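You operate a simulated robot arm through the tools that you are given. There is no shell and no other tool. Be economical: measure what you need, move in short steps, check, and stop when the job is done.

You are at the controls of a simulated robot arm. One attempt, no reset.

JOB
Lower both eye shields and wipe them clean with the yellow cloth.
Fine: put the cloth back. What is to be rubbed or washed off counts as gone when no trace of it is left.
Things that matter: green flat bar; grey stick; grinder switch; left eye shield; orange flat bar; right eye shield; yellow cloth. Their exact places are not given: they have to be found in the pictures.

Only the result counts: the job must be done as asked and must still hold three seconds after the hand-in. Knocking over, shifting, dropping, spilling or breaking anything else fails it. Flat cloth is picked up by pressing the open fingertips on it (5 to 10 N) and closing them slowly along it; thin cloth reads only 2 to 8 mm in the jaws.

ROBOT AND FRAMES
A 7-joint arm with a two-finger gripper, hanging from a carriage that runs on a rail from [12, 1143] to [-14, -1337] (x, y) and turns from -386 to 302 degrees about z. Base frame: it is fixed where the carriage stands at the start and does not move with it; the origin is on the floor, on the carriage's upright axis, x ahead of it, y to its left, z up. Readings come in mm, degrees, newtons and seconds.
With the tool pointing down near the work surface it reaches from about 100 to 580 mm from the robot's upright axis, wherever it stands. Its first joint turns from -143.0 to 143.0 degrees. Places, roughly: grinder switch [700, -700, 900]; left eye shield [700, -500, 1200]; right eye shield [700, -900, 1200]. Payload 1.37 kg.
The tool frame sits at the grasp point between the pads (the TCP): z along the fingers, y along the line on which they close. The tips reach 16 mm beyond it. The gripper opens to 92 mm. The gripper's body begins 74 mm behind the TCP.
Orientation is that of the tool frame in the base frame, as a unit quaternion [w, x, y, z]. With the fingers straight down and closing along the base's y, the tool's x points along the base's -x, its y along +y and its z along -z.

CONTROLS
- The arm moves only by the tool apply_moves. Its argument "targets" is a list of rows, each a list of 7 numbers: the turn, a rotation vector about the tool's x, y, z in units of 5 degrees (1.0 is 5 degrees), then the shift along the tool's x, y, z in units of 25 mm (1.0 is 25 mm), then the finger opening in mm, from 0 to 92. In form: [[rx, ry, rz, dx, dy, dz, hand], ...]. A call has 1 to 10 rows; each row shifts and turns the commanded pose from where the row before left it, along the tool's axes as they then stand. A call with a number of a shift or a turn outside -1 to 1 is refused whole. Rows are played at 5 a second. More than 50 mm and 8.6 degrees between two rows, or a gripper value outside its range, and nothing of the call is played. Where a pose cannot be reached the arm comes as near as it can. A force on the tool above 50 N (or 10 N above the force at the start of the call, whichever is more), or a blocked arm, ends the call early, and 0.2 s more pass. Each finger halts on what it meets, pressing with about 22 N; the grip force reading is that of the motor and also rises with nothing between the fingers. The clock runs only during rows and for 0.2 s after the last one: add rows that do not move to give the fingers time. It gives the time, the measured TCP pose, the force on the tool (base axes), the opening and the grip force at its end, in the units of the frame above (readings bear some noise), with the torque about the TCP (base axes, N m) and any sound that the robot's microphone picked up.
- Cameras (640 x 400 px; columns grow to the right, rows downward): "scene" is now at [270.5, -70.8, 1783.6]; the picture's right is [-0.78, -0.63, 0.00], its down [-0.47, 0.59, -0.66] and it looks along [0.41, -0.51, -0.75] (base axes); focal length 287 px, centre (320, 200). "wrist" rides on the gripper at [71, 19, -111] in the tool frame; the picture's right is [-0.26, 0.97, 0.00], its down [-0.78, -0.21, -0.59] and it looks along [-0.57, -0.15, 0.81] (tool axes); focal length 280 px, centre (320, 200).
- get_image(camera): a new picture of that camera. It takes no simulated time.
- move_column(by): slides the trunk up (or, below 0, down) by that many mm; the arm and the scene camera ride with it, the base frame stays. It gives what a move gives, with no picture.
- drive_base(legs): drives the robot by 1 to 6 legs, each [ahead, left, turn to the left] in mm, mm and degrees, along the robot's own axes; the way and the turn of a leg run together, so that a leg with both is an arc; at most 1500 mm and 180 degrees a leg. The arm and the cameras ride along, it lands a little off, and it stops where it bumps. It keeps to its track: a leg is cut to what the track allows. It gives what a move gives.
- aim_head(pan, tilt): turns the head with the scene camera to pan (to the left, within 155 degrees either way) and tilt (down, from -29 to 69), counted from straight ahead of the robot. It gives what a move gives.
- probe_pixels(camera, pixels): there is no depth. For up to 12 entries [column, row, z] of the newest picture of that camera ("zoom" is the newest enlarged one), the place [x, y] in the base frame at which the ray of that pixel passes the height z, good to about 3 mm, but the place of the scene camera against the robot may be out by one fixed shift of up to 18 mm in any direction. It takes no simulated time.
- inspect(camera, box): a new picture of the part [left, top, right, bottom] of that camera's present view, enlarged. It takes no simulated time.
- sign_off(): hands the job in; it is judged then, once.

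Go step by step. Measure first, check grasps and placings, and put right what went wrong. The budget is 80 turns and 60 pictures, counting those below and the enlarged ones. Unless the task says otherwise, let go and move clear before handing in, and close with one line.

The tools are called after "Call:" by a JSON object that holds its "op" and its "data". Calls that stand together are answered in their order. apply_moves: Moves the arm, as the interface text tells. Its arguments: {"type":"object","properties":{"targets":{"type":"array","items":{"type":"array","items":{"type":"number"}}}},"required":["targets"]} The other tools are called the same way: move_column (by) slides the trunk up or down; drive_base (legs) drives the base; aim_head (pan, tilt) turns the head that bears the scene camera; get_image (camera) takes a picture; probe_pixels (camera, pixels) gives the place at which the rays of pixels pass given heights; inspect (camera, box) takes an enlarged picture of a part of a camera's view; sign_off () hands the job in.

At the start:

```text
t: 0.0
tool_pos: [340.6, -570.3, 999.9]
orientation: [0.0, 0.0, 1.0, 0.001]
wrist_force: [-0.5, -0.7, -0.2]
torque: [0.0, 0.01, -0.02]
width: 91.6
grip_force: 0.0
trunk travel left (down, up): [-425.0, 156.0]
robot x, y, heading: [0.8, 1.4, -0.3]
head pan, tilt: [-51.1, 48.8]
```

scene: 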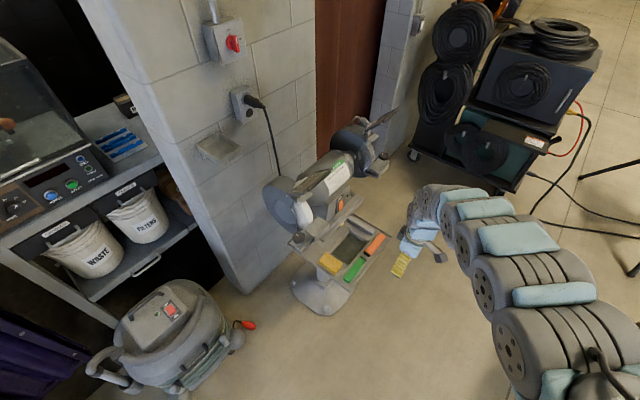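
wrist: 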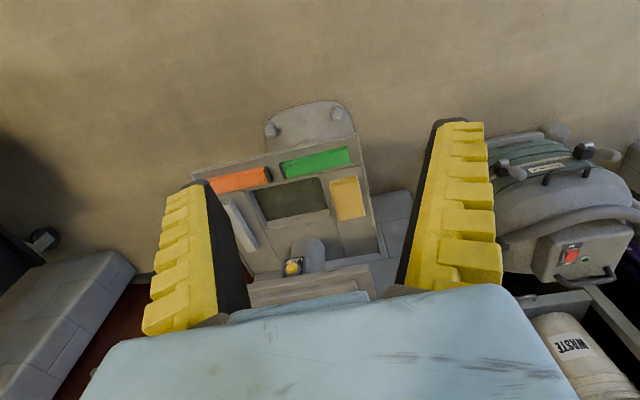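

The scene shows a bench grinder around (330,190) with a tray holding orange and green bars and a yellow cloth near (330,263). I'll take enlarged views of it.

Call:
{"op": "inspect", "data": {"camera": "scene", "box": [250, 90, 410, 190]}}

Call:
{"op": "inspect", "data": {"camera": "scene", "box": [260, 190, 420, 290]}}

Call:
{"op": "inspect", "data": {"camera": "wrist", "box": [180, 90, 420, 310]}}

```text
4.00 times, centred on (330, 140) of scene
```

zoom: 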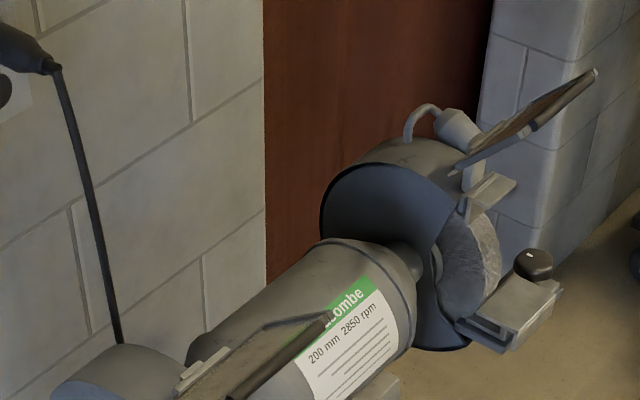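

```text
4.00 times, centred on (340, 240) of scene
```

zoom: 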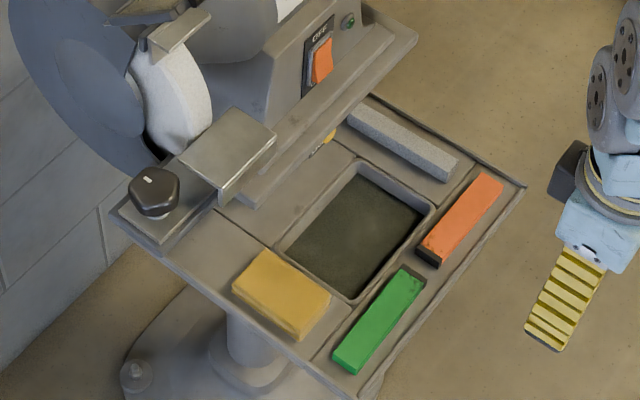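

```text
1.82 times, centred on (300, 200) of wrist
```

zoom: 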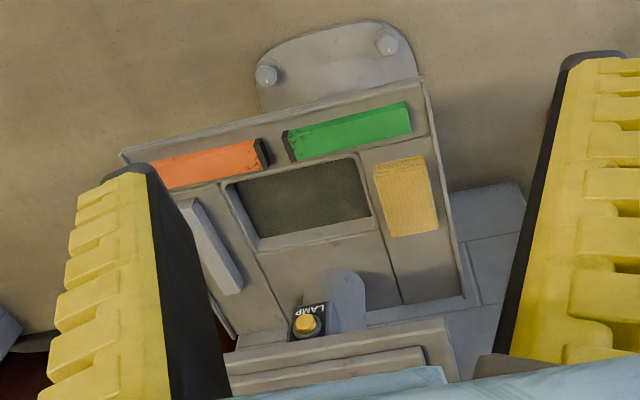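

The cloth is at wrist (348,198) and scene (330,263). I'll probe both at several heights to triangulate.

Call:
{"op": "get_image", "data": {"camera": "wrist"}}

Call:
{"op": "get_image", "data": {"camera": "scene"}}

Call:
{"op": "probe_pixels", "data": {"camera": "wrist", "pixels": [[348, 198, 600], [348, 198, 700], [293, 268, 700], [293, 268, 800], [267, 173, 600], [267, 173, 700], [350, 149, 600], [350, 149, 700]]}}

Call:
{"op": "probe_pixels", "data": {"camera": "scene", "pixels": [[330, 263, 600], [330, 263, 700], [366, 253, 600], [366, 253, 700], [363, 258, 600], [363, 258, 700], [363, 258, 800]]}}

```text
54 pictures are left
```

wrist: 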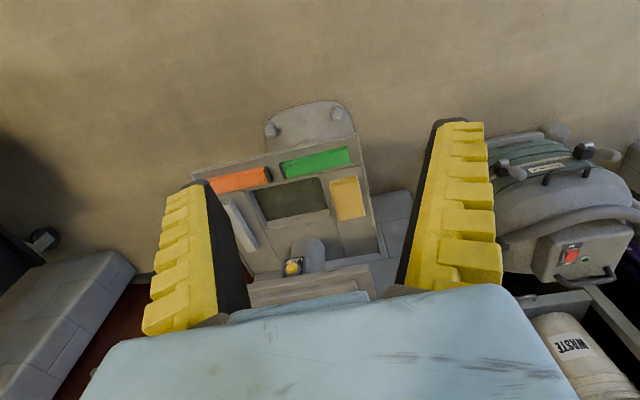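

```text
53 pictures are left
```

scene: 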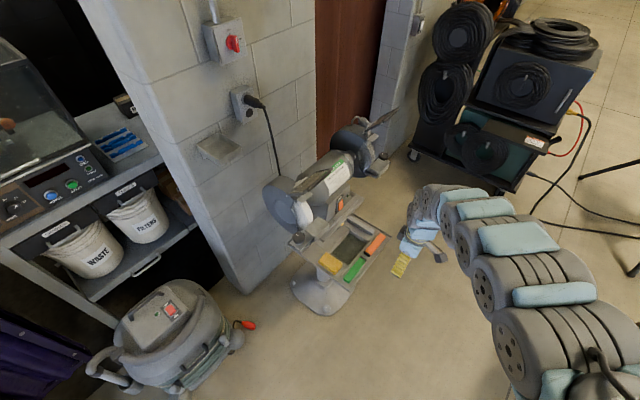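

```text
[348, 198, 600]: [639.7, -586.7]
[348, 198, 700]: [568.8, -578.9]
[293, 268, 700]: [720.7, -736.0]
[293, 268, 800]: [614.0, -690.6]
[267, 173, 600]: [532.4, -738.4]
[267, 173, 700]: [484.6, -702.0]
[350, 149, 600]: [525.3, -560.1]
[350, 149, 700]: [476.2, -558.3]
```

```text
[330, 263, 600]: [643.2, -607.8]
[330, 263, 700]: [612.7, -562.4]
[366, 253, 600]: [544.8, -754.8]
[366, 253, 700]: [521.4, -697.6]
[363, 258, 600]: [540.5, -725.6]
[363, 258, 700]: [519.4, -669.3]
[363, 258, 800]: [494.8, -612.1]
```

The cloth triangulates to about [628,-586,625]. I'll drive along the rail to sit opposite the grinder (the path at x≈340 is clear), and aim the head ahead.

Call:
{"op": "drive_base", "data": {"legs": [[0, -550, 0]]}}

Call:
{"op": "aim_head", "data": {"pan": -5, "tilt": 60}}

Call:
{"op": "get_image", "data": {"camera": "scene"}}

Call:
{"op": "get_image", "data": {"camera": "wrist"}}

```text
t: 3.1
tool_pos: [335.1, -1110.7, 999.6]
orientation: [0.001, -0.001, 1.0, 0.001]
wrist_force: [0.0, 0.0, -0.6]
torque: [-0.01, 0.02, -0.01]
width: 92.0
grip_force: 0.1
trunk travel left (down, up): [-425.0, 156.0]
robot x, y, heading: [-5.3, -541.2, -0.1]
head pan, tilt: [-51.1, 48.8]
```

```text
t: 4.3
tool_pos: [337.2, -1111.0, 1000.3]
orientation: [0.0, -0.001, 1.0, 0.0]
wrist_force: [-0.3, 0.0, 0.4]
torque: [-0.01, 0.01, -0.01]
width: 92.0
grip_force: 0.0
trunk travel left (down, up): [-425.0, 156.0]
robot x, y, heading: [-6.2, -536.8, 0.1]
head pan, tilt: [-5.0, 60.0]
```

```text
52 pictures are left
```

scene: 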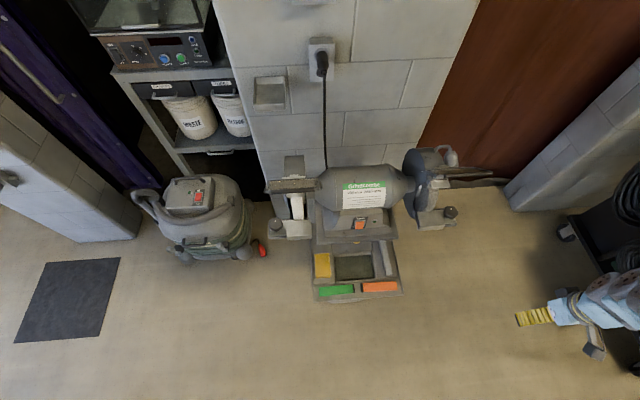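

```text
51 pictures are left
```

wrist: 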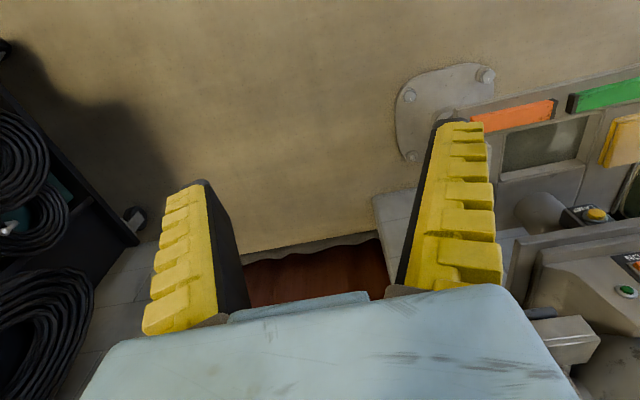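

Now the whole grinder is seen from the front: left shield near (292,185), right shield near (465,170), tray below. I'll zoom in on each.

Call:
{"op": "inspect", "data": {"camera": "scene", "box": [250, 140, 410, 240]}}

Call:
{"op": "inspect", "data": {"camera": "scene", "box": [370, 135, 510, 235]}}

Call:
{"op": "inspect", "data": {"camera": "scene", "box": [290, 215, 430, 310]}}

Call:
{"op": "probe_pixels", "data": {"camera": "scene", "pixels": [[323, 265, 600], [323, 265, 650], [336, 290, 620], [381, 287, 620], [292, 185, 1000], [292, 185, 1100], [292, 185, 900], [465, 168, 1000], [465, 168, 1100], [277, 229, 900]]}}

```text
4.00 times, centred on (330, 190) of scene
```

zoom: 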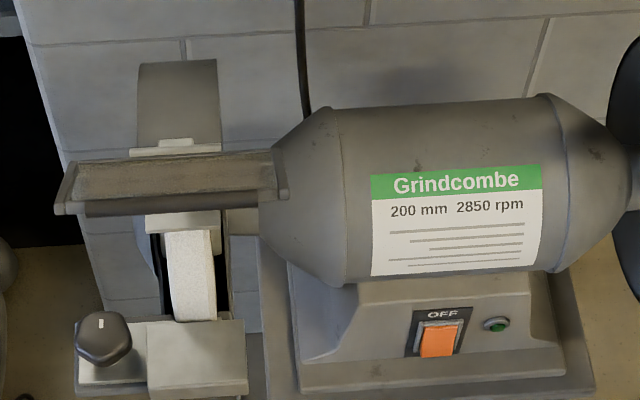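

```text
4.00 times, centred on (440, 185) of scene
```

zoom: 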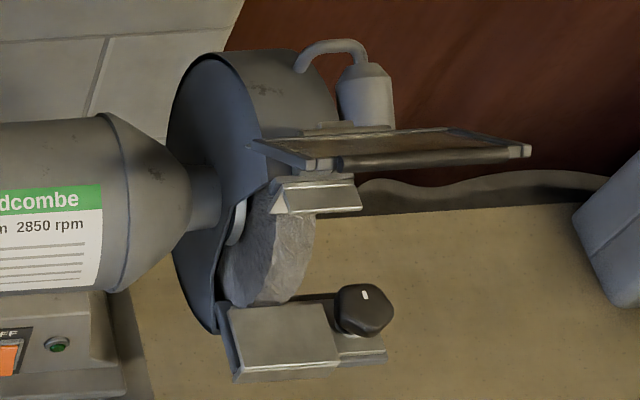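

```text
4.21 times, centred on (360, 262) of scene
```

zoom: 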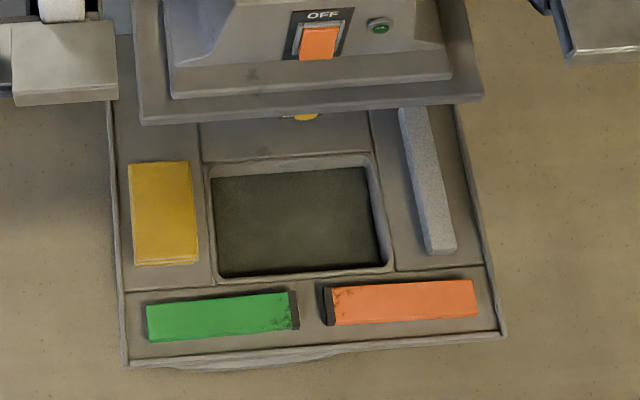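

```text
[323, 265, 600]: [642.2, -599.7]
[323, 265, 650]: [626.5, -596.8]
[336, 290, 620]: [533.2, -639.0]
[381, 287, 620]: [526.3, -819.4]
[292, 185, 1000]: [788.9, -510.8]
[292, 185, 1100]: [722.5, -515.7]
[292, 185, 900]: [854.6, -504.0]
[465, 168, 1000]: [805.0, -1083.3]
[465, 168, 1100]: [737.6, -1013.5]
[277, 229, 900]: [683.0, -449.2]
```

Triangulation puts the left shield's front rod near [640,-530,1195] and tray near z≈625. I'll raise the trunk, centre the robot, and bring the arm across in front of the right shield to look with the wrist camera.

Call:
{"op": "move_column", "data": {"by": 156}}

Call:
{"op": "drive_base", "data": {"legs": [[0, -170, 0]]}}

Call:
{"op": "apply_moves", "data": {"targets": [[0, 0, 0, 0, 1, 0, 20], [0, 0, 0, 0, 1, 0, 0], [0, 0, 0, 0, 1, 0, 0], [0, 0, 0, 0, 1, 0, 0], [0, 0, 0, 0, 1, 0, 0], [0, 0, 0, 0, 1, 0, 0], [0, 0, 0, 0, 1, 0, 0], [0, 0, 0, 0, 1, 0, 0], [0, 0, 0, 0, 1, 0, 0], [0, 0, 0, 0, 1, 0, 0]]}}

Call:
{"op": "get_image", "data": {"camera": "wrist"}}

Call:
{"op": "get_image", "data": {"camera": "scene"}}

```text
t: 6.1
tool_pos: [336.5, -1109.8, 1155.7]
orientation: [-0.001, -0.002, 1.0, 0.0]
wrist_force: [0.3, -0.5, 0.7]
torque: [0.01, -0.02, 0.01]
width: 92.1
grip_force: 0.0
trunk travel left (down, up): [-581.0, 0.0]
robot x, y, heading: [-4.9, -539.1, 0.1]
head pan, tilt: [-5.0, 60.0]
```

```text
t: 7.5
tool_pos: [333.6, -1281.2, 1155.2]
orientation: [-0.001, -0.001, 1.0, 0.0]
wrist_force: [0.0, -0.2, 0.3]
torque: [0.0, -0.03, 0.0]
width: 91.9
grip_force: 0.1
trunk travel left (down, up): [-581.0, 0.0]
robot x, y, heading: [-10.7, -709.0, 0.1]
head pan, tilt: [-5.0, 60.0]
```

```text
t: 9.7
tool_pos: [403.2, -1158.6, 1119.5]
orientation: [-0.002, -0.001, 1.0, 0.002]
wrist_force: [0.6, -0.3, -1.0]
torque: [0.02, 0.01, 0.0]
width: 0.0
grip_force: 22.5
out of reach, approached as far as the arm can: row 3, 4, 5, 6, 7, 8, 9, 10
trunk travel left (down, up): [-581.0, 0.0]
robot x, y, heading: [-8.5, -707.5, 0.1]
head pan, tilt: [-5.0, 60.0]
```

```text
47 pictures are left
```

wrist: 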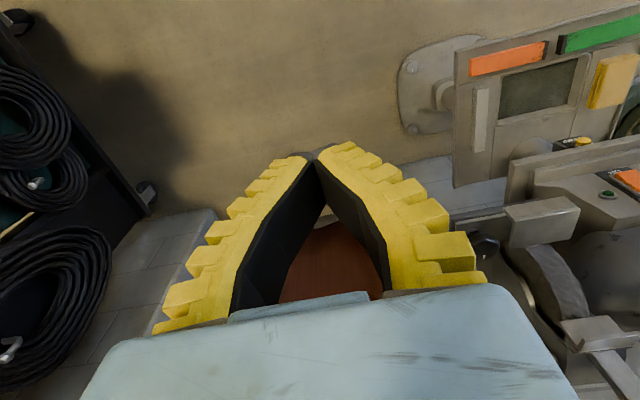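

```text
46 pictures are left
```

scene: 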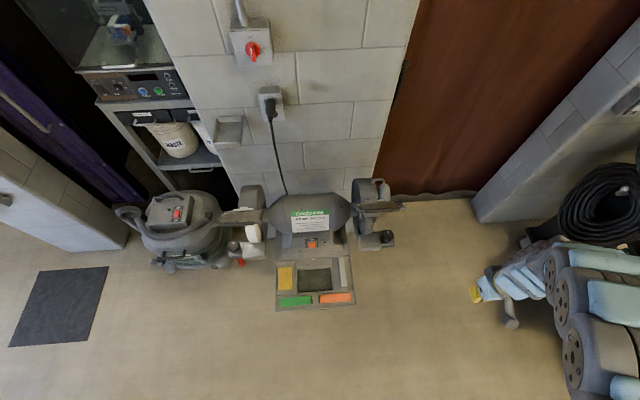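

The arm could not fold inward at this height (rows 3–10 out of reach); radius shrinks more easily when the tool is lower. I'll go down and left together, well in front of the grinder.

Call:
{"op": "apply_moves", "data": {"targets": [[0, 0, 0, 0, 0, 1, 0], [0, 0, 0, 0, 0.3, 1, 0], [0, 0, 0, 0, 0.6, 1, 0], [0, 0, 0, 0, 1, 1, 0], [0, 0, 0, 0, 1, 1, 0], [0, 0, 0, 0, 1, 0.5, 0], [0, 0, 0, 0, 1, 0.5, 0], [0, 0, 0, 0, 1, 0, 0], [0, 0, 0, 0, 1, 0, 0], [0, 0, 0, 0, 1, 0, 0]]}}

Call:
{"op": "get_image", "data": {"camera": "wrist"}}

```text
t: 11.9
tool_pos: [418.2, -975.8, 948.9]
orientation: [-0.001, -0.001, 1.0, 0.001]
wrist_force: [0.1, -0.5, 0.3]
torque: [0.04, 0.01, 0.02]
width: 0.0
grip_force: 22.6
out of reach, approached as far as the arm can: row 8, 9, 10
trunk travel left (down, up): [-581.0, 0.0]
robot x, y, heading: [-6.5, -709.5, 0.1]
head pan, tilt: [-5.0, 60.0]
```

```text
45 pictures are left
```

wrist: 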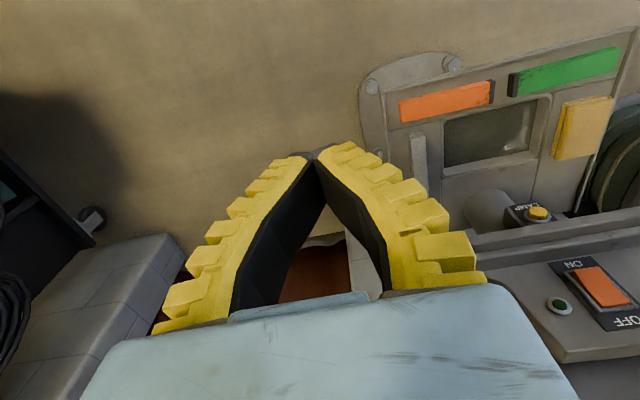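

Limit found: the arm has a minimum shoulder distance, so offsetting the base sideways gives more room at height. I'll drive left 210 and then raise the hand to about [470,-950,1190] to view the right shield.

Call:
{"op": "drive_base", "data": {"legs": [[0, 220, 0]]}}

Call:
{"op": "apply_moves", "data": {"targets": [[0, 0, 0, 0, -1, 0, 0], [0, 0, 0, 0, -1, 0, 0], [0, 0, 0, 0, -1, -0.5, 0], [0, 0, 0, 0, -1, -1, 0], [0, 0, 0, 0, -1, -1, 0], [0, 0, 0, 0, -1, -1, 0], [0, 0, 0, 0, -1, -1, 0], [0, 0, 0, -0.6, -0.4, -1, 0], [0, 0, 0, -0.6, 0, -1, 0], [0, 0, 0, -0.6, 0, -1, 0]]}}

Call:
{"op": "get_image", "data": {"camera": "wrist"}}

```text
t: 13.6
tool_pos: [419.6, -759.6, 948.5]
orientation: [0.0, 0.0, 1.0, 0.001]
wrist_force: [0.9, 0.6, -0.2]
torque: [0.0, 0.01, 0.0]
width: 0.3
grip_force: 21.7
trunk travel left (down, up): [-581.0, 0.0]
robot x, y, heading: [-3.6, -491.7, 0.1]
head pan, tilt: [-5.0, 60.0]
```

```text
t: 15.8
tool_pos: [464.8, -945.5, 1136.1]
orientation: [-0.001, 0.0, 1.0, 0.001]
wrist_force: [-0.7, -1.5, -0.6]
torque: [-0.03, -0.03, -0.01]
width: 0.2
grip_force: 22.2
trunk travel left (down, up): [-581.0, 0.0]
robot x, y, heading: [-5.0, -491.9, 0.0]
head pan, tilt: [-5.0, 60.0]
```

```text
44 pictures are left
```

wrist: 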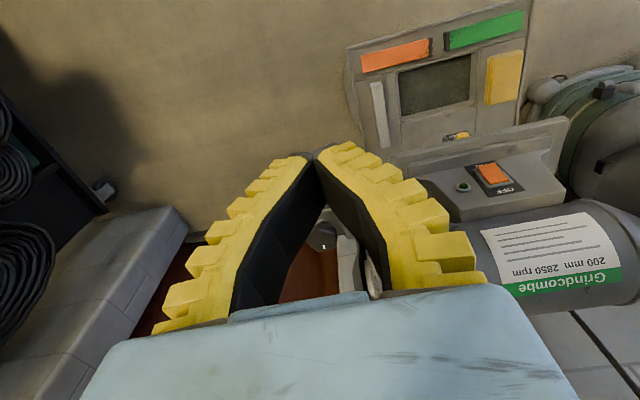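

The wrist view is blocked by the hand; the scene camera is better for the shields. I'll take zooms of both from this new spot.

Call:
{"op": "aim_head", "data": {"pan": -30, "tilt": 50}}

Call:
{"op": "get_image", "data": {"camera": "scene"}}

```text
t: 16.7
tool_pos: [464.4, -945.6, 1136.1]
orientation: [-0.001, 0.0, 1.0, 0.0]
wrist_force: [1.1, 0.9, 0.3]
torque: [0.0, -0.02, 0.01]
width: 0.0
grip_force: 21.4
trunk travel left (down, up): [-581.0, 0.0]
robot x, y, heading: [-3.9, -492.1, -0.0]
head pan, tilt: [-30.0, 50.0]
```

```text
43 pictures are left
```

scene: 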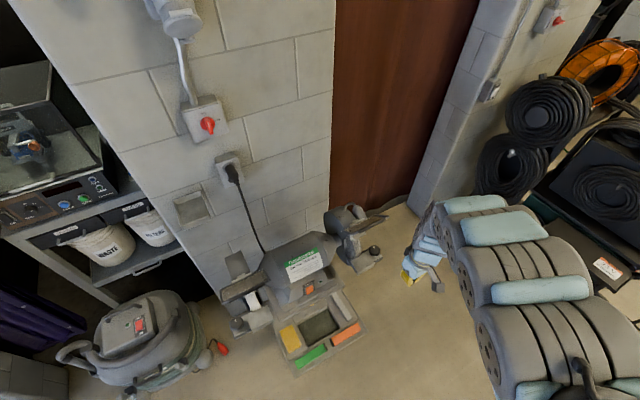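

Call:
{"op": "inspect", "data": {"camera": "scene", "box": [310, 185, 450, 295]}}

Call:
{"op": "probe_pixels", "data": {"camera": "zoom", "pixels": [[130, 165, 1200], [130, 165, 1100]]}}

```text
3.64 times, centred on (380, 240) of scene
```

zoom: 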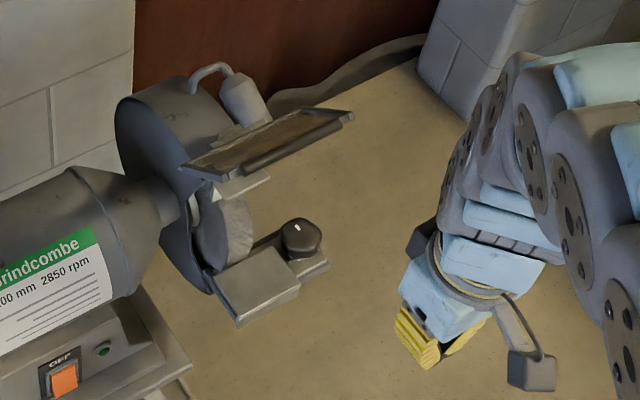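

```text
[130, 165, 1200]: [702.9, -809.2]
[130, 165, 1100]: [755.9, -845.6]
```

The shields are seen nearly edge-on from above. I'll lower the trunk to get the scene camera lower for a better view and stereo.

Call:
{"op": "move_column", "data": {"by": -450}}

Call:
{"op": "aim_head", "data": {"pan": -25, "tilt": 30}}

Call:
{"op": "get_image", "data": {"camera": "scene"}}

Call:
{"op": "inspect", "data": {"camera": "scene", "box": [200, 170, 440, 320]}}

```text
refused: -450 is not a number from -400 to 400
```

```text
t: 17.5
tool_pos: [465.3, -945.1, 1135.9]
orientation: [0.0, 0.0, 1.0, 0.001]
wrist_force: [-0.3, 0.2, 0.0]
torque: [0.01, -0.02, -0.04]
width: 0.0
grip_force: 21.7
trunk travel left (down, up): [-581.0, 0.0]
robot x, y, heading: [-5.7, -491.5, 0.1]
head pan, tilt: [-25.0, 30.0]
```

```text
41 pictures are left
```

scene: 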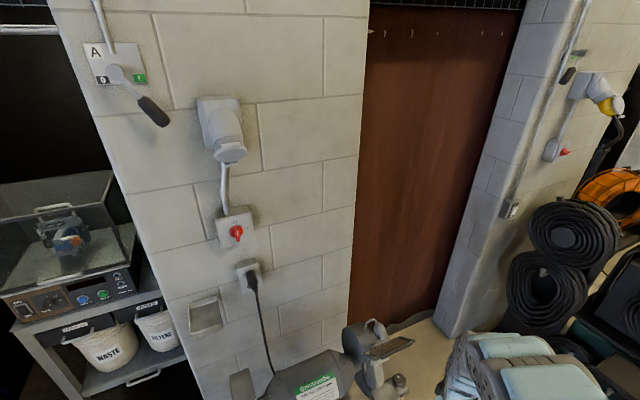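

```text
2.67 times, centred on (320, 245) of scene
```

zoom: 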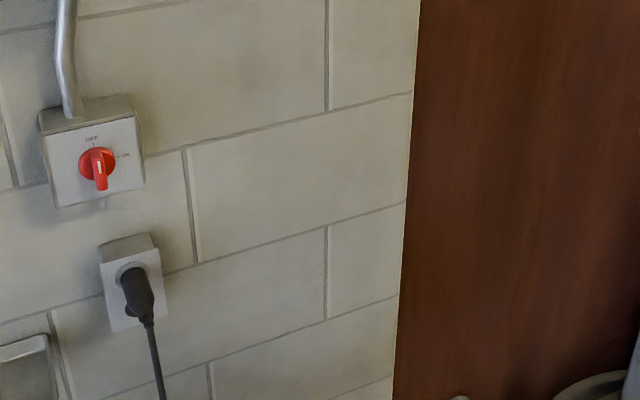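

Call:
{"op": "move_column", "data": {"by": -400}}

Call:
{"op": "get_image", "data": {"camera": "scene"}}

```text
t: 21.4
tool_pos: [464.8, -945.6, 734.5]
orientation: [-0.001, 0.0, 1.0, 0.001]
wrist_force: [-0.5, 0.2, -0.3]
torque: [0.0, 0.01, -0.02]
width: 0.0
grip_force: 21.5
trunk travel left (down, up): [-181.0, 400.0]
robot x, y, heading: [-2.4, -496.2, -0.1]
head pan, tilt: [-25.0, 30.0]
```

```text
39 pictures are left
```

scene: 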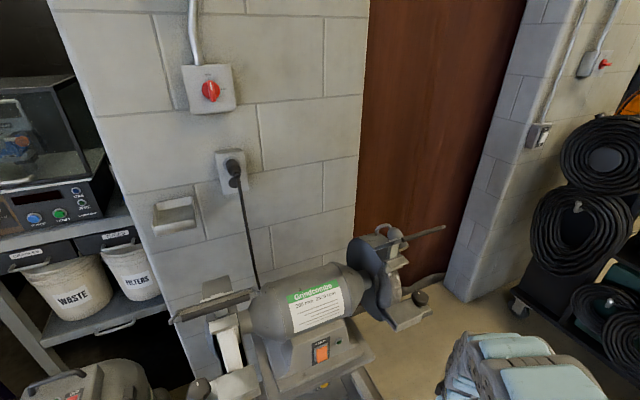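

Call:
{"op": "inspect", "data": {"camera": "scene", "box": [330, 200, 470, 340]}}

Call:
{"op": "inspect", "data": {"camera": "scene", "box": [150, 260, 310, 400]}}

Call:
{"op": "probe_pixels", "data": {"camera": "scene", "pixels": [[445, 228, 1200], [445, 228, 1250], [445, 228, 1150], [379, 246, 1200], [379, 246, 1150], [175, 322, 1150], [175, 322, 1200], [258, 293, 1150], [258, 293, 1200], [221, 368, 1000]]}}

```text
2.86 times, centred on (400, 270) of scene
```

zoom: 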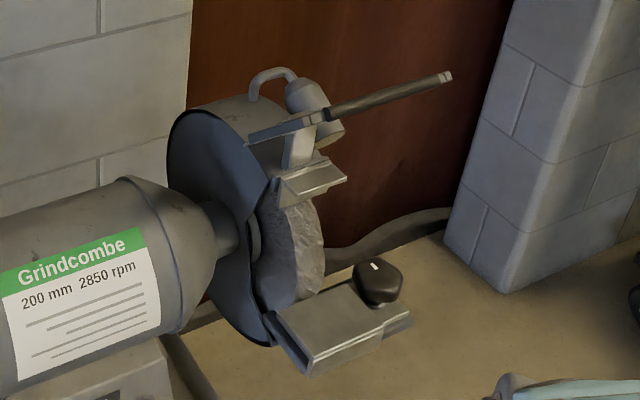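

```text
2.86 times, centred on (230, 330) of scene
```

zoom: 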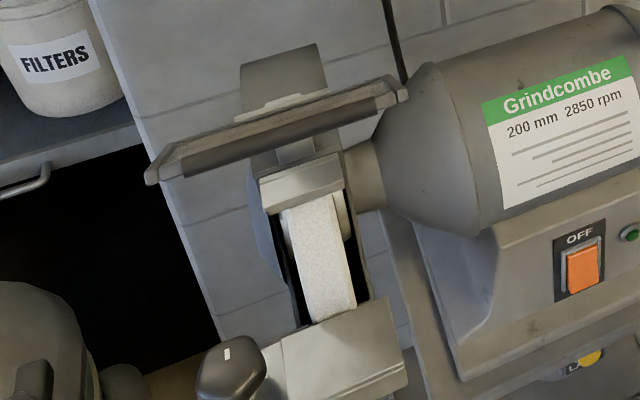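

```text
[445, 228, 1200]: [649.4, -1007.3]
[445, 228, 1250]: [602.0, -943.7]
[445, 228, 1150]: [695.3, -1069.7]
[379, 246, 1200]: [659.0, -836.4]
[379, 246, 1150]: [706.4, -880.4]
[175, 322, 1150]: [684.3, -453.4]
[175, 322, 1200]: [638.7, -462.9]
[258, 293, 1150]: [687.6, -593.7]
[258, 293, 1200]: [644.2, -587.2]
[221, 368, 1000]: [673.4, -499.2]
```

The right shield's raised front edge is at about y −888…−1000, x≈643, z≈1203; the left at y −463…−587. Both slope up toward me at about 42° from a hinge near x≈718, z≈1131. I'll raise the trunk, shift the base, and bring closed fingers above the right front edge.

Call:
{"op": "move_column", "data": {"by": 400}}

Call:
{"op": "drive_base", "data": {"legs": [[0, -149, 0]]}}

Call:
{"op": "apply_moves", "data": {"targets": [[0, 0, 0, 0, 0, -1, 0], [0, 0, 0, 0, 0.4, -1, 0], [0, 0, 0, 0, 0.6, -1, 0], [0, 0, 0, -0.2, 0.6, -1, 0], [0, 0, 0, -0.4, 0.8, -0.8, 0], [0, 0, 0, -0.8, 0.8, 0, 0], [0, 0, 0, -0.8, 0.8, 0, 0], [0, 0, 0, -1, 0.8, 0, 0], [0, 0, 0, -1, 0.6, 0, 0], [0, 0, 0, -1, 0.6, 0, 0]]}}

Call:
{"op": "aim_head", "data": {"pan": -35, "tilt": 55}}

Call:
{"op": "get_image", "data": {"camera": "scene"}}

```text
t: 25.2
tool_pos: [465.5, -944.7, 1135.2]
orientation: [-0.001, 0.0, 1.0, 0.001]
wrist_force: [0.4, -0.1, 0.0]
torque: [0.0, -0.02, -0.03]
width: 0.0
grip_force: 22.7
trunk travel left (down, up): [-581.0, 0.0]
robot x, y, heading: [-1.7, -493.4, -0.0]
head pan, tilt: [-25.0, 30.0]
```

```text
t: 26.5
tool_pos: [462.3, -1094.3, 1135.2]
orientation: [-0.001, 0.0, 1.0, 0.001]
wrist_force: [1.4, 0.2, 0.1]
torque: [-0.04, 0.02, -0.02]
width: 0.0
grip_force: 21.7
trunk travel left (down, up): [-581.0, 0.0]
robot x, y, heading: [-7.3, -637.5, 0.1]
head pan, tilt: [-25.0, 30.0]
```

```text
t: 28.7
tool_pos: [632.7, -992.2, 1220.6]
orientation: [-0.002, 0.002, 1.0, 0.0]
wrist_force: [-0.2, 0.2, 0.1]
torque: [0.07, -0.04, 0.03]
width: 0.0
grip_force: 22.0
out of reach, approached as far as the arm can: row 1, 2, 3, 4, 5
trunk travel left (down, up): [-581.0, 0.0]
robot x, y, heading: [-1.9, -635.6, -0.4]
head pan, tilt: [-25.0, 30.0]
```

```text
t: 29.6
tool_pos: [634.2, -990.4, 1221.5]
orientation: [-0.001, 0.001, 1.0, 0.001]
wrist_force: [-0.3, 0.1, -0.5]
torque: [-0.01, 0.02, 0.01]
width: 0.0
grip_force: 22.1
trunk travel left (down, up): [-581.0, 0.0]
robot x, y, heading: [-5.5, -640.3, -0.3]
head pan, tilt: [-35.0, 55.0]
```

```text
36 pictures are left
```

scene: 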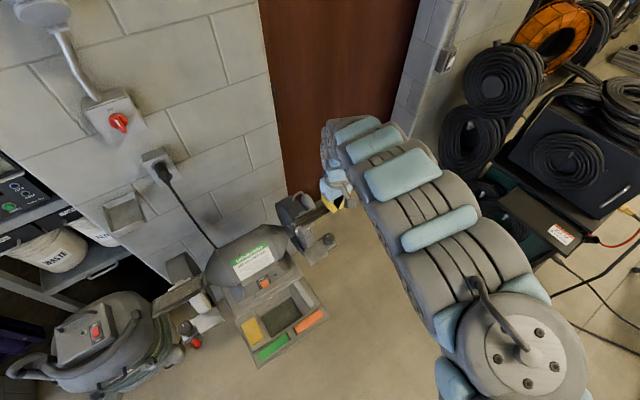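

The hand is at [634,-990,1221], close to the right shield's outer front corner. I'll zoom in before going on.

Call:
{"op": "inspect", "data": {"camera": "scene", "box": [260, 150, 400, 260]}}

```text
3.64 times, centred on (330, 205) of scene
```

zoom: 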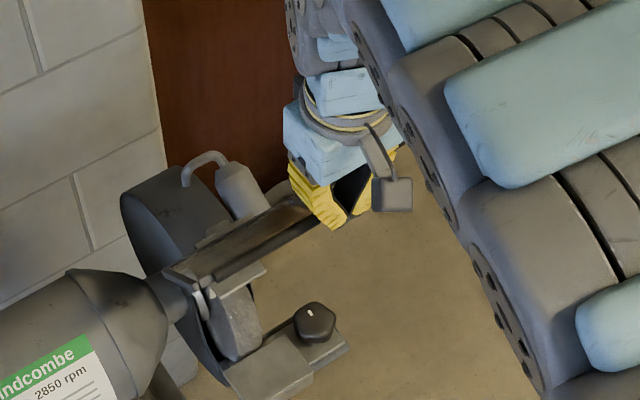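

Call:
{"op": "apply_moves", "data": {"targets": [[0, 0, 0, 0, 0, -0.8, 0], [0, 0, 0, -0.5, 0.9, 0, 0], [0, 0, 0, -0.5, 0.9, 0, 0], [0, 0, 0, 0, 0, 0.6, 0], [0, 0, 0, 0, 0, 0.8, 0], [0, 0, 0, 0, 0, 0.6, 0]]}}

Call:
{"op": "inspect", "data": {"camera": "scene", "box": [260, 150, 400, 260]}}

```text
t: 31.0
tool_pos: [658.2, -947.0, 1191.7]
orientation: [-0.002, 0.002, 1.0, 0.001]
wrist_force: [-0.6, -0.2, -0.4]
torque: [0.01, 0.01, -0.02]
width: 0.0
grip_force: 22.4
trunk travel left (down, up): [-581.0, 0.0]
robot x, y, heading: [-5.9, -639.5, -0.0]
head pan, tilt: [-35.0, 55.0]
```

```text
3.64 times, centred on (330, 205) of scene
```

zoom: 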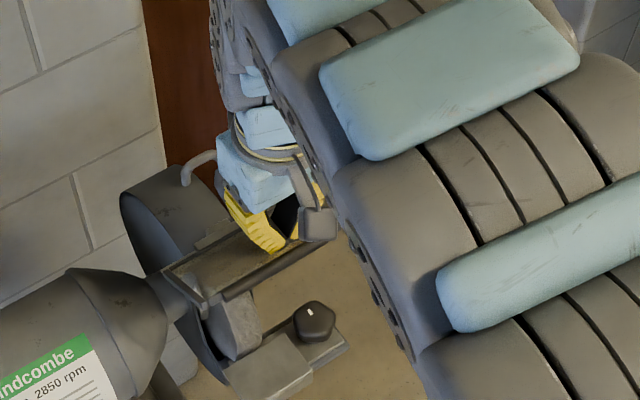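

The fingertips sit above the middle of the right shield near its front edge, with no contact yet. I'll press down in small steps.

Call:
{"op": "apply_moves", "data": {"targets": [[0, 0, 0, 0, 0, 0.4, 0], [0, 0, 0, 0, 0, 0.4, 0], [0, 0, 0, 0, 0, 0.4, 0], [0, 0, 0, 0, 0, 0.4, 0], [0, 0, 0, 0, 0, 0.4, 0], [0, 0, 0, 0, 0, 0.4, 0]]}}

Call:
{"op": "inspect", "data": {"camera": "scene", "box": [260, 150, 400, 260]}}

```text
t: 32.4
tool_pos: [658.6, -946.4, 1132.2]
orientation: [0.0, 0.001, 1.0, 0.002]
wrist_force: [-3.2, 1.3, 3.9]
torque: [0.02, 0.0, 0.02]
width: 5.9
grip_force: 27.4
trunk travel left (down, up): [-581.0, 0.0]
robot x, y, heading: [-10.6, -640.1, 0.2]
head pan, tilt: [-35.0, 55.0]
```

```text
3.64 times, centred on (330, 205) of scene
```

zoom: 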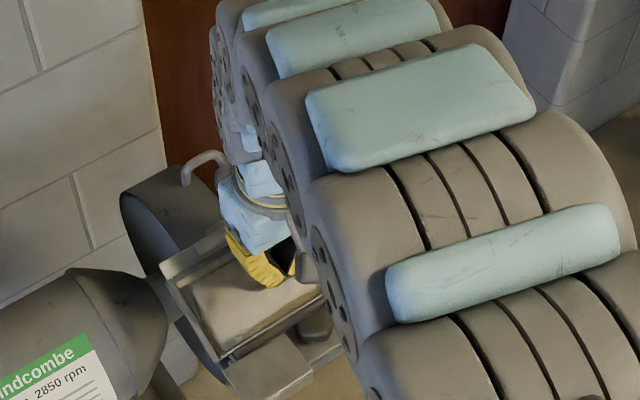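

The shield is turning down with about 4–5 N of friction. I'll continue pressing.

Call:
{"op": "apply_moves", "data": {"targets": [[0, 0, 0, 0, 0, 0.4, 0], [0, 0, 0, 0, 0, 0.4, 0], [0, 0, 0, 0, 0, 0.4, 0], [0, 0, 0, 0, 0, 0.4, 0], [0, 0, 0, 0, 0, 0.4, 0]]}}

Call:
{"op": "inspect", "data": {"camera": "scene", "box": [260, 150, 400, 260]}}

```text
t: 32.8
tool_pos: [658.1, -946.7, 1130.7]
orientation: [-0.003, 0.0, 1.0, 0.0]
wrist_force: [-20.6, 9.6, 34.6]
torque: [-0.02, -0.15, 0.15]
width: 6.0
grip_force: 27.3
trunk travel left (down, up): [-581.0, 0.0]
robot x, y, heading: [-5.2, -640.3, 0.0]
head pan, tilt: [-35.0, 55.0]
stopped in row 1: the force on the tool passed its limit at 65 N (the readings are from after the stop); the commanded pose is now the measured one
```

```text
3.64 times, centred on (330, 205) of scene
```

zoom: 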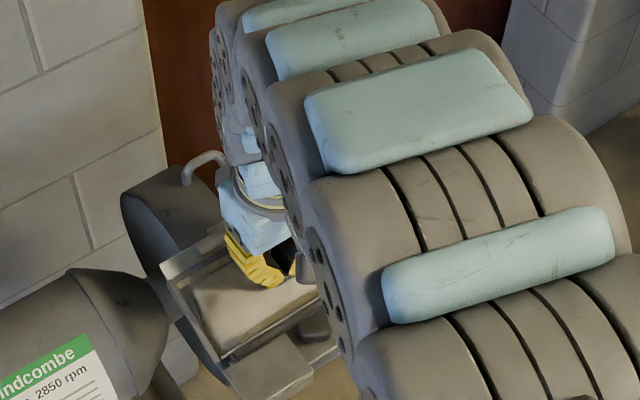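

It hit its end stop (65 N spike, normal about 30° from vertical). The right shield is down; I'll lift away and look.

Call:
{"op": "apply_moves", "data": {"targets": [[0, 0, 0, 0, 0, -0.6, 0], [0, 0, 0, 0, 0, -1, 0], [0, 0, 0, 0, 0, -1, 0], [0, 0, 0, 0.6, -0.4, -1, 0], [0, 0, 0, 1, -0.8, -0.8, 0], [0, 0, 0, 1, -1, 0, 0], [0, 0, 0, 1, -1, 0, 0]]}}

Call:
{"op": "inspect", "data": {"camera": "scene", "box": [250, 150, 390, 260]}}

```text
t: 34.4
tool_pos: [574.5, -1027.6, 1235.4]
orientation: [-0.004, -0.001, 1.0, 0.002]
wrist_force: [-0.4, -1.0, -0.5]
torque: [0.02, -0.04, 0.0]
width: 0.2
grip_force: 27.9
out of reach, approached as far as the arm can: row 6, 7
trunk travel left (down, up): [-581.0, 0.0]
robot x, y, heading: [-4.3, -640.7, 0.0]
head pan, tilt: [-35.0, 55.0]
```

```text
3.64 times, centred on (320, 205) of scene
```

zoom: 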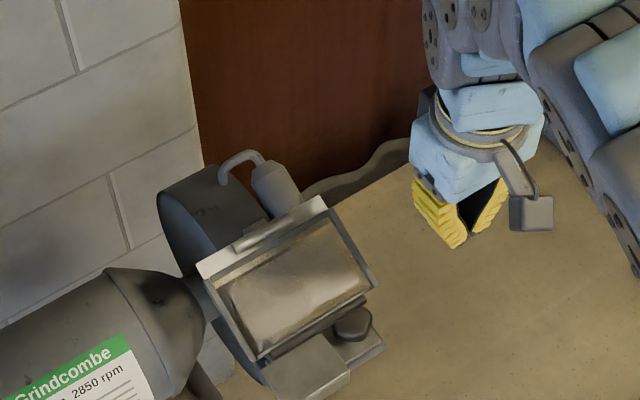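

The right shield is now down, with a brown film on the pane. Next I'll shift the base left by 419 mm for the left shield, keeping the hand in front of and above everything.

Call:
{"op": "drive_base", "data": {"legs": [[0, 419, 0]]}}

Call:
{"op": "inspect", "data": {"camera": "scene", "box": [230, 130, 410, 270]}}

```text
t: 37.0
tool_pos: [582.0, -602.9, 1236.5]
orientation: [-0.004, -0.003, 1.0, 0.002]
wrist_force: [0.5, 0.9, 0.0]
torque: [0.0, 0.02, 0.0]
width: 0.0
grip_force: 27.6
trunk travel left (down, up): [-581.0, 0.0]
robot x, y, heading: [-3.5, -216.8, 0.2]
head pan, tilt: [-35.0, 55.0]
```

```text
2.86 times, centred on (320, 200) of scene
```

zoom: 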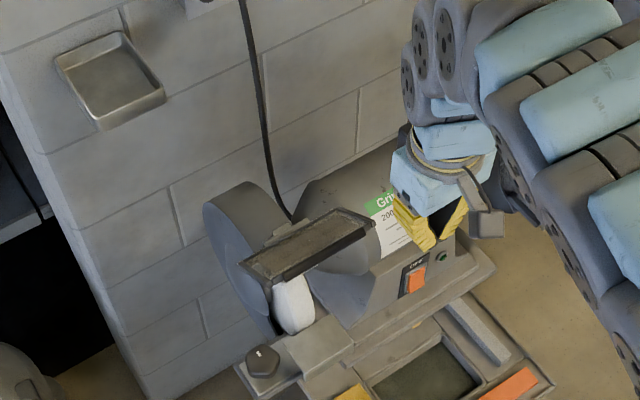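

Call:
{"op": "apply_moves", "data": {"targets": [[0, 0, 0, -0.76, 0.78, 0, 0], [0, 0, 0, -0.76, 0.78, 0, 0], [0, 0, 0, -0.76, 0.78, 0, 0], [0, 0, 0, -0.76, 0.78, 0, 0], [0, 0, 0, 0, 0, 0.8, 0], [0, 0, 0, 0, 0, 0.7, 0], [0, 0, 0, 0, 0, 0.6, 0], [0, 0, 0, 0, 0, 0.6, 0], [0, 0, 0, 0, 0, 0.6, 0], [0, 0, 0, 0, 0, 0.6, 0]]}}

Call:
{"op": "apply_moves", "data": {"targets": [[0, 0, 0, 0, 0, 0.16, 0], [0, 0, 0, 0, 0, 0.12, 0], [0, 0, 0, 0, 0, 0.12, 0], [0, 0, 0, 0, 0, 0.12, 0], [0, 0, 0, 0, 0, 0.12, 0]]}}

Call:
{"op": "inspect", "data": {"camera": "scene", "box": [230, 130, 410, 270]}}

```text
t: 39.2
tool_pos: [656.4, -524.2, 1136.3]
orientation: [-0.005, -0.002, 1.0, 0.002]
wrist_force: [0.4, -0.4, 0.4]
torque: [-0.02, -0.01, 0.01]
width: 0.2
grip_force: 28.0
trunk travel left (down, up): [-581.0, 0.0]
robot x, y, heading: [-0.9, -218.9, 0.1]
head pan, tilt: [-35.0, 55.0]
```

```text
t: 40.3
tool_pos: [656.5, -525.3, 1125.8]
orientation: [-0.005, -0.003, 1.0, 0.001]
wrist_force: [-17.2, 9.0, 38.8]
torque: [-0.05, -0.28, 0.16]
width: 6.1
grip_force: 26.7
trunk travel left (down, up): [-581.0, 0.0]
robot x, y, heading: [-2.4, -217.8, 0.2]
head pan, tilt: [-35.0, 55.0]
stopped in row 5: the force on the tool passed its limit at 54 N (the readings are from after the stop); the commanded pose is now the measured one
```

```text
2.86 times, centred on (320, 200) of scene
```

zoom: 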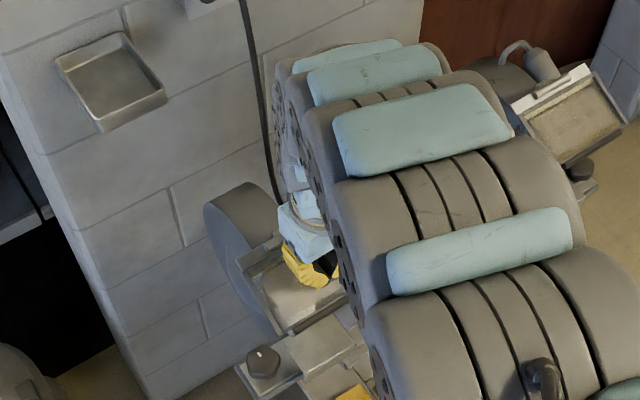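

Both shields are at their lower stops. I'll back the hand out up and away, tilt the tool 20° forward (so the wrist clears the grinder base over the cloth), and lower the trunk.

Call:
{"op": "apply_moves", "data": {"targets": [[0, 0, 0, 0, 0, -1, 0], [0, 0, 0, 0, 0, -1, 0], [0, 0, 0, 0, 0, -1, 0], [0, 0, 0, 0.4, -0.4, -1, 0], [0, 0, 0, 1, -1, 0, 0], [0, 0, 0, 1, -1, 0, 0], [0, 0, 0, 1, -0.6, 0.3, 0], [0, 0, 0, 1, 0, 1, 0], [0, 0, 0, 1, 0, 1, 0], [0, 0, 0, 1, 0, 1, 0]]}}

Call:
{"op": "apply_moves", "data": {"targets": [[0, 0, 0, 0.6, 0, 1, 40], [0, 0, 0, 0.2, 0, 1, 40], [0, 0, 0, 0, 0, 1, 40], [0, -1, 0, 0, 0, 0, 40], [0, -1, 0, 0, 0, 0, 40], [0, -1, 0, 0, 0, 0, 40], [0, -1, 0, 0, 0, 0, 40]]}}

Call:
{"op": "get_image", "data": {"camera": "scene"}}

```text
t: 42.5
tool_pos: [502.0, -608.8, 1139.0]
orientation: [-0.004, -0.004, 1.0, 0.001]
wrist_force: [0.2, 0.4, 0.1]
torque: [-0.01, 0.02, -0.02]
width: 0.1
grip_force: 28.1
out of reach, approached as far as the arm can: row 8, 9
trunk travel left (down, up): [-581.0, 0.0]
robot x, y, heading: [-4.9, -215.0, -0.0]
head pan, tilt: [-35.0, 55.0]
```

```text
t: 44.1
tool_pos: [489.4, -617.7, 1060.1]
orientation: [0.169, -0.003, 0.986, 0.002]
wrist_force: [0.8, 0.8, 1.1]
torque: [-0.02, 0.04, 0.01]
width: 42.8
grip_force: 2.5
out of reach, approached as far as the arm can: row 6, 7
trunk travel left (down, up): [-581.0, 0.0]
robot x, y, heading: [-4.4, -218.0, -0.3]
head pan, tilt: [-35.0, 55.0]
```

```text
28 pictures are left
```

scene: 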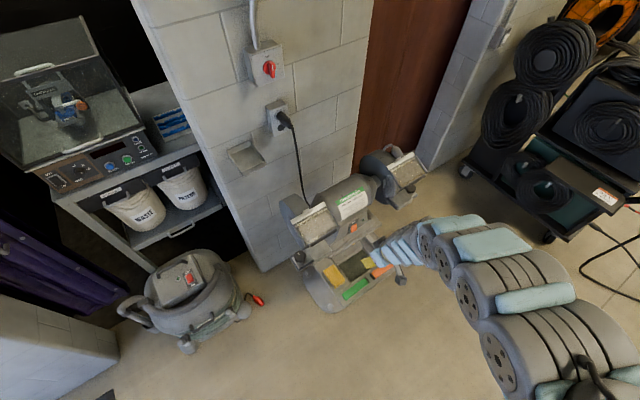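

Both shields are down. I'll lower the trunk 350 mm and take a wrist picture of the cloth.

Call:
{"op": "move_column", "data": {"by": -350}}

Call:
{"op": "get_image", "data": {"camera": "wrist"}}

Call:
{"op": "inspect", "data": {"camera": "scene", "box": [250, 170, 450, 330]}}

```text
t: 47.6
tool_pos: [487.5, -617.9, 709.2]
orientation: [0.169, -0.002, 0.986, 0.001]
wrist_force: [0.2, -0.8, -0.4]
torque: [0.03, 0.0, -0.01]
width: 43.4
grip_force: 2.9
trunk travel left (down, up): [-231.0, 350.0]
robot x, y, heading: [-4.4, -217.1, 0.3]
head pan, tilt: [-35.0, 55.0]
```

```text
27 pictures are left
```

wrist: 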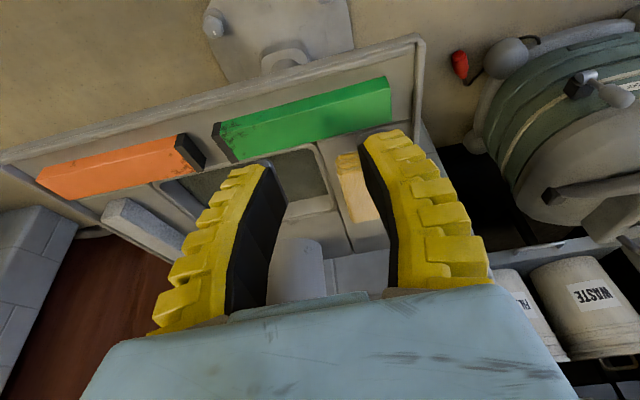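

```text
2.50 times, centred on (350, 250) of scene
```

zoom: 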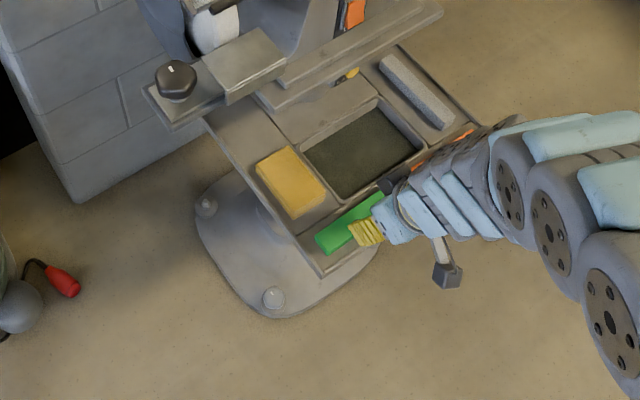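

Call:
{"op": "probe_pixels", "data": {"camera": "zoom", "pixels": [[255, 166, 632], [292, 145, 632], [327, 190, 632], [291, 218, 632], [291, 182, 632], [360, 243, 693], [375, 195, 645], [317, 238, 640], [390, 60, 870], [278, 105, 860]]}}

Call:
{"op": "probe_pixels", "data": {"camera": "wrist", "pixels": [[340, 155, 632], [378, 218, 632], [390, 95, 645]]}}

```text
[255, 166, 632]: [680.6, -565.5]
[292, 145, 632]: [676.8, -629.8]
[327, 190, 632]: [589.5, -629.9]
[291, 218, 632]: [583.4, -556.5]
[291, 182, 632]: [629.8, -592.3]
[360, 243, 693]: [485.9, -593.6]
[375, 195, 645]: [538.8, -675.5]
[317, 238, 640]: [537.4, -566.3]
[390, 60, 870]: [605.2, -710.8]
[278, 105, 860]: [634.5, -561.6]
```

```text
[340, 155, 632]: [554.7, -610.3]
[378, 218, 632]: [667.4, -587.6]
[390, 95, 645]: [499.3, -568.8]
```

Comparing cameras, the cloth spans about x 580–675, y −556…−620, on a tray near z≈605. I'll move above its front part, with the tilted tool, then descend partway.

Call:
{"op": "apply_moves", "data": {"targets": [[0, 0, 0, -0.83, 0.24, 0.294, 40], [0, 0, 0, -0.83, 0.24, 0.294, 40], [0, 0, 0, -0.83, 0.24, 0.294, 40], [0, 0, 0, -0.83, 0.24, 0.294, 40], [0, 0, 0, -0.83, 0.24, 0.294, 40], [0, 0, 0, 0.27, 0, 0.75, 40], [0, 0, 0, 0.27, 0, 0.75, 40]]}}

Call:
{"op": "get_image", "data": {"camera": "wrist"}}

Call:
{"op": "inspect", "data": {"camera": "scene", "box": [270, 190, 410, 300]}}

```text
t: 49.2
tool_pos: [599.7, -587.4, 670.7]
orientation: [0.168, -0.003, 0.986, 0.002]
wrist_force: [0.1, 0.3, -0.1]
torque: [0.02, -0.01, 0.01]
width: 43.1
grip_force: 2.9
trunk travel left (down, up): [-231.0, 350.0]
robot x, y, heading: [-5.1, -220.5, 0.1]
head pan, tilt: [-35.0, 55.0]
```

```text
25 pictures are left
```

wrist: 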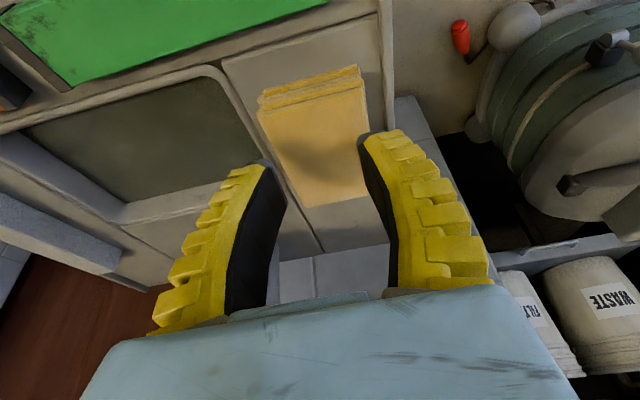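

```text
3.64 times, centred on (340, 245) of scene
```

zoom: 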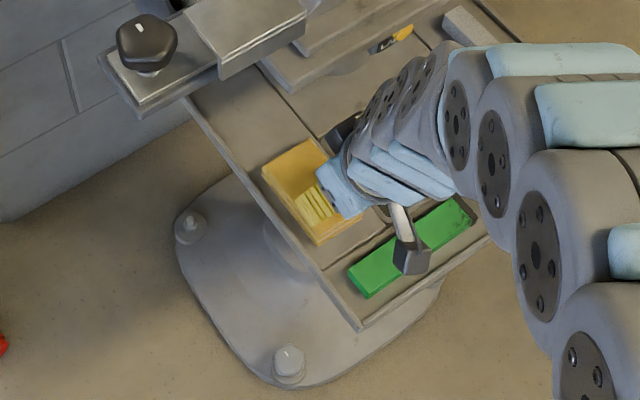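

Call:
{"op": "probe_pixels", "data": {"camera": "wrist", "pixels": [[258, 97, 605], [360, 68, 605], [262, 112, 620], [362, 85, 620], [304, 207, 620], [366, 190, 620], [315, 150, 620], [304, 207, 605], [222, 65, 605], [384, 60, 605]]}}

```text
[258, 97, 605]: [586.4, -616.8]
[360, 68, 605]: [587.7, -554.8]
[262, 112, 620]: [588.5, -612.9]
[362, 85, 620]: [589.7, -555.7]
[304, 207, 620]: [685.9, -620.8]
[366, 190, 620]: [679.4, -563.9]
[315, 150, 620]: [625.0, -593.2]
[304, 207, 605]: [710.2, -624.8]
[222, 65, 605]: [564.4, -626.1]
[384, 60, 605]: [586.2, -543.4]
```

Cloth: x 588–682, y −556…−614. I'll narrow the opening to 32 mm and descend in steps, watching the force.

Call:
{"op": "apply_moves", "data": {"targets": [[0, 0, 0, 0.047, 0, 0.49, 32], [0, 0, 0, 0.047, 0, 0.49, 32], [0, 0, 0, 0, 0, 0, 32]]}}

Call:
{"op": "apply_moves", "data": {"targets": [[0, 0, 0, 0.053, 0, 0.15, 32], [0, 0, 0, 0.053, 0, 0.15, 32], [0, 0, 0, 0, 0, 0, 32]]}}

Call:
{"op": "apply_moves", "data": {"targets": [[0, 0, 0, 0.053, 0, 0.15, 32], [0, 0, 0, 0, 0, 0, 32]]}}

```text
t: 50.0
tool_pos: [604.9, -588.0, 646.3]
orientation: [0.17, -0.003, 0.985, 0.003]
wrist_force: [0.5, 0.4, 1.1]
torque: [-0.01, 0.02, 0.0]
width: 35.6
grip_force: 2.2
trunk travel left (down, up): [-231.0, 350.0]
robot x, y, heading: [2.1, -215.6, 0.0]
head pan, tilt: [-35.0, 55.0]
```

```text
t: 50.8
tool_pos: [607.3, -589.4, 642.1]
orientation: [0.17, -0.002, 0.985, 0.0]
wrist_force: [-7.8, 3.9, 42.6]
torque: [0.18, 0.35, -0.04]
width: 33.3
grip_force: 16.4
trunk travel left (down, up): [-231.0, 350.0]
robot x, y, heading: [-1.2, -217.0, 0.2]
head pan, tilt: [-35.0, 55.0]
```

```text
t: 51.1
tool_pos: [609.6, -590.7, 639.5]
orientation: [0.171, -0.002, 0.985, -0.001]
wrist_force: [1.3, -1.3, 16.3]
torque: [0.0, 0.07, 0.01]
width: 6.2
grip_force: 22.1
trunk travel left (down, up): [-231.0, 350.0]
robot x, y, heading: [-0.8, -218.4, -0.0]
head pan, tilt: [-35.0, 55.0]
stopped in row 1: the force on the tool passed its limit at 58 N (the readings are from after the stop); the commanded pose is now the measured one
```

Contact came at TCP z≈643 and pressed too hard (58 N); the fingers now read 6.2 mm. I'll ease up a little and hold them closed, then check.

Call:
{"op": "apply_moves", "data": {"targets": [[0, 0, 0, -0.013, 0, -0.038, 4], [0, 0, 0, 0, 0, 0, 2], [0, 0, 0, 0, 0, 0, 0]]}}

Call:
{"op": "get_image", "data": {"camera": "wrist"}}

```text
t: 51.9
tool_pos: [607.4, -590.6, 640.1]
orientation: [0.171, -0.002, 0.985, 0.001]
wrist_force: [1.9, -3.3, 9.1]
torque: [-0.03, -0.03, 0.03]
width: 6.0
grip_force: 21.9
trunk travel left (down, up): [-231.0, 350.0]
robot x, y, heading: [-0.1, -214.6, 0.3]
head pan, tilt: [-35.0, 55.0]
```

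```text
23 pictures are left
```

wrist: 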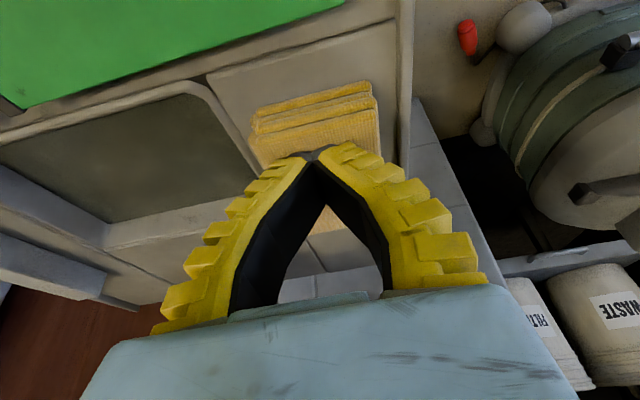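

Jaws read 6.0 mm, consistent with a held cloth. I'll lift 45 mm and check.

Call:
{"op": "apply_moves", "data": {"targets": [[0, 0, 0, -0.13, 0, -0.38, 0], [0, 0, 0, -0.2, 0, -0.56, 0], [0, 0, 0, -0.27, 0, -0.76, 0]]}}

Call:
{"op": "get_image", "data": {"camera": "wrist"}}

```text
t: 52.7
tool_pos: [606.4, -589.0, 685.1]
orientation: [0.171, -0.004, 0.985, 0.0]
wrist_force: [0.0, 0.6, 0.2]
torque: [-0.02, -0.03, -0.02]
width: 0.2
grip_force: 22.0
trunk travel left (down, up): [-231.0, 350.0]
robot x, y, heading: [-1.7, -219.5, 0.2]
head pan, tilt: [-35.0, 55.0]
```

```text
22 pictures are left
```

wrist: 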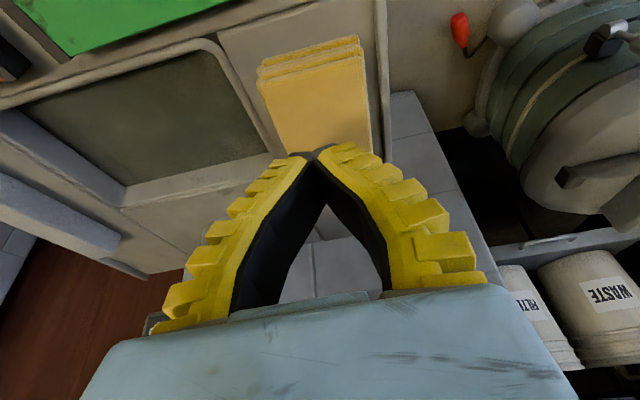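

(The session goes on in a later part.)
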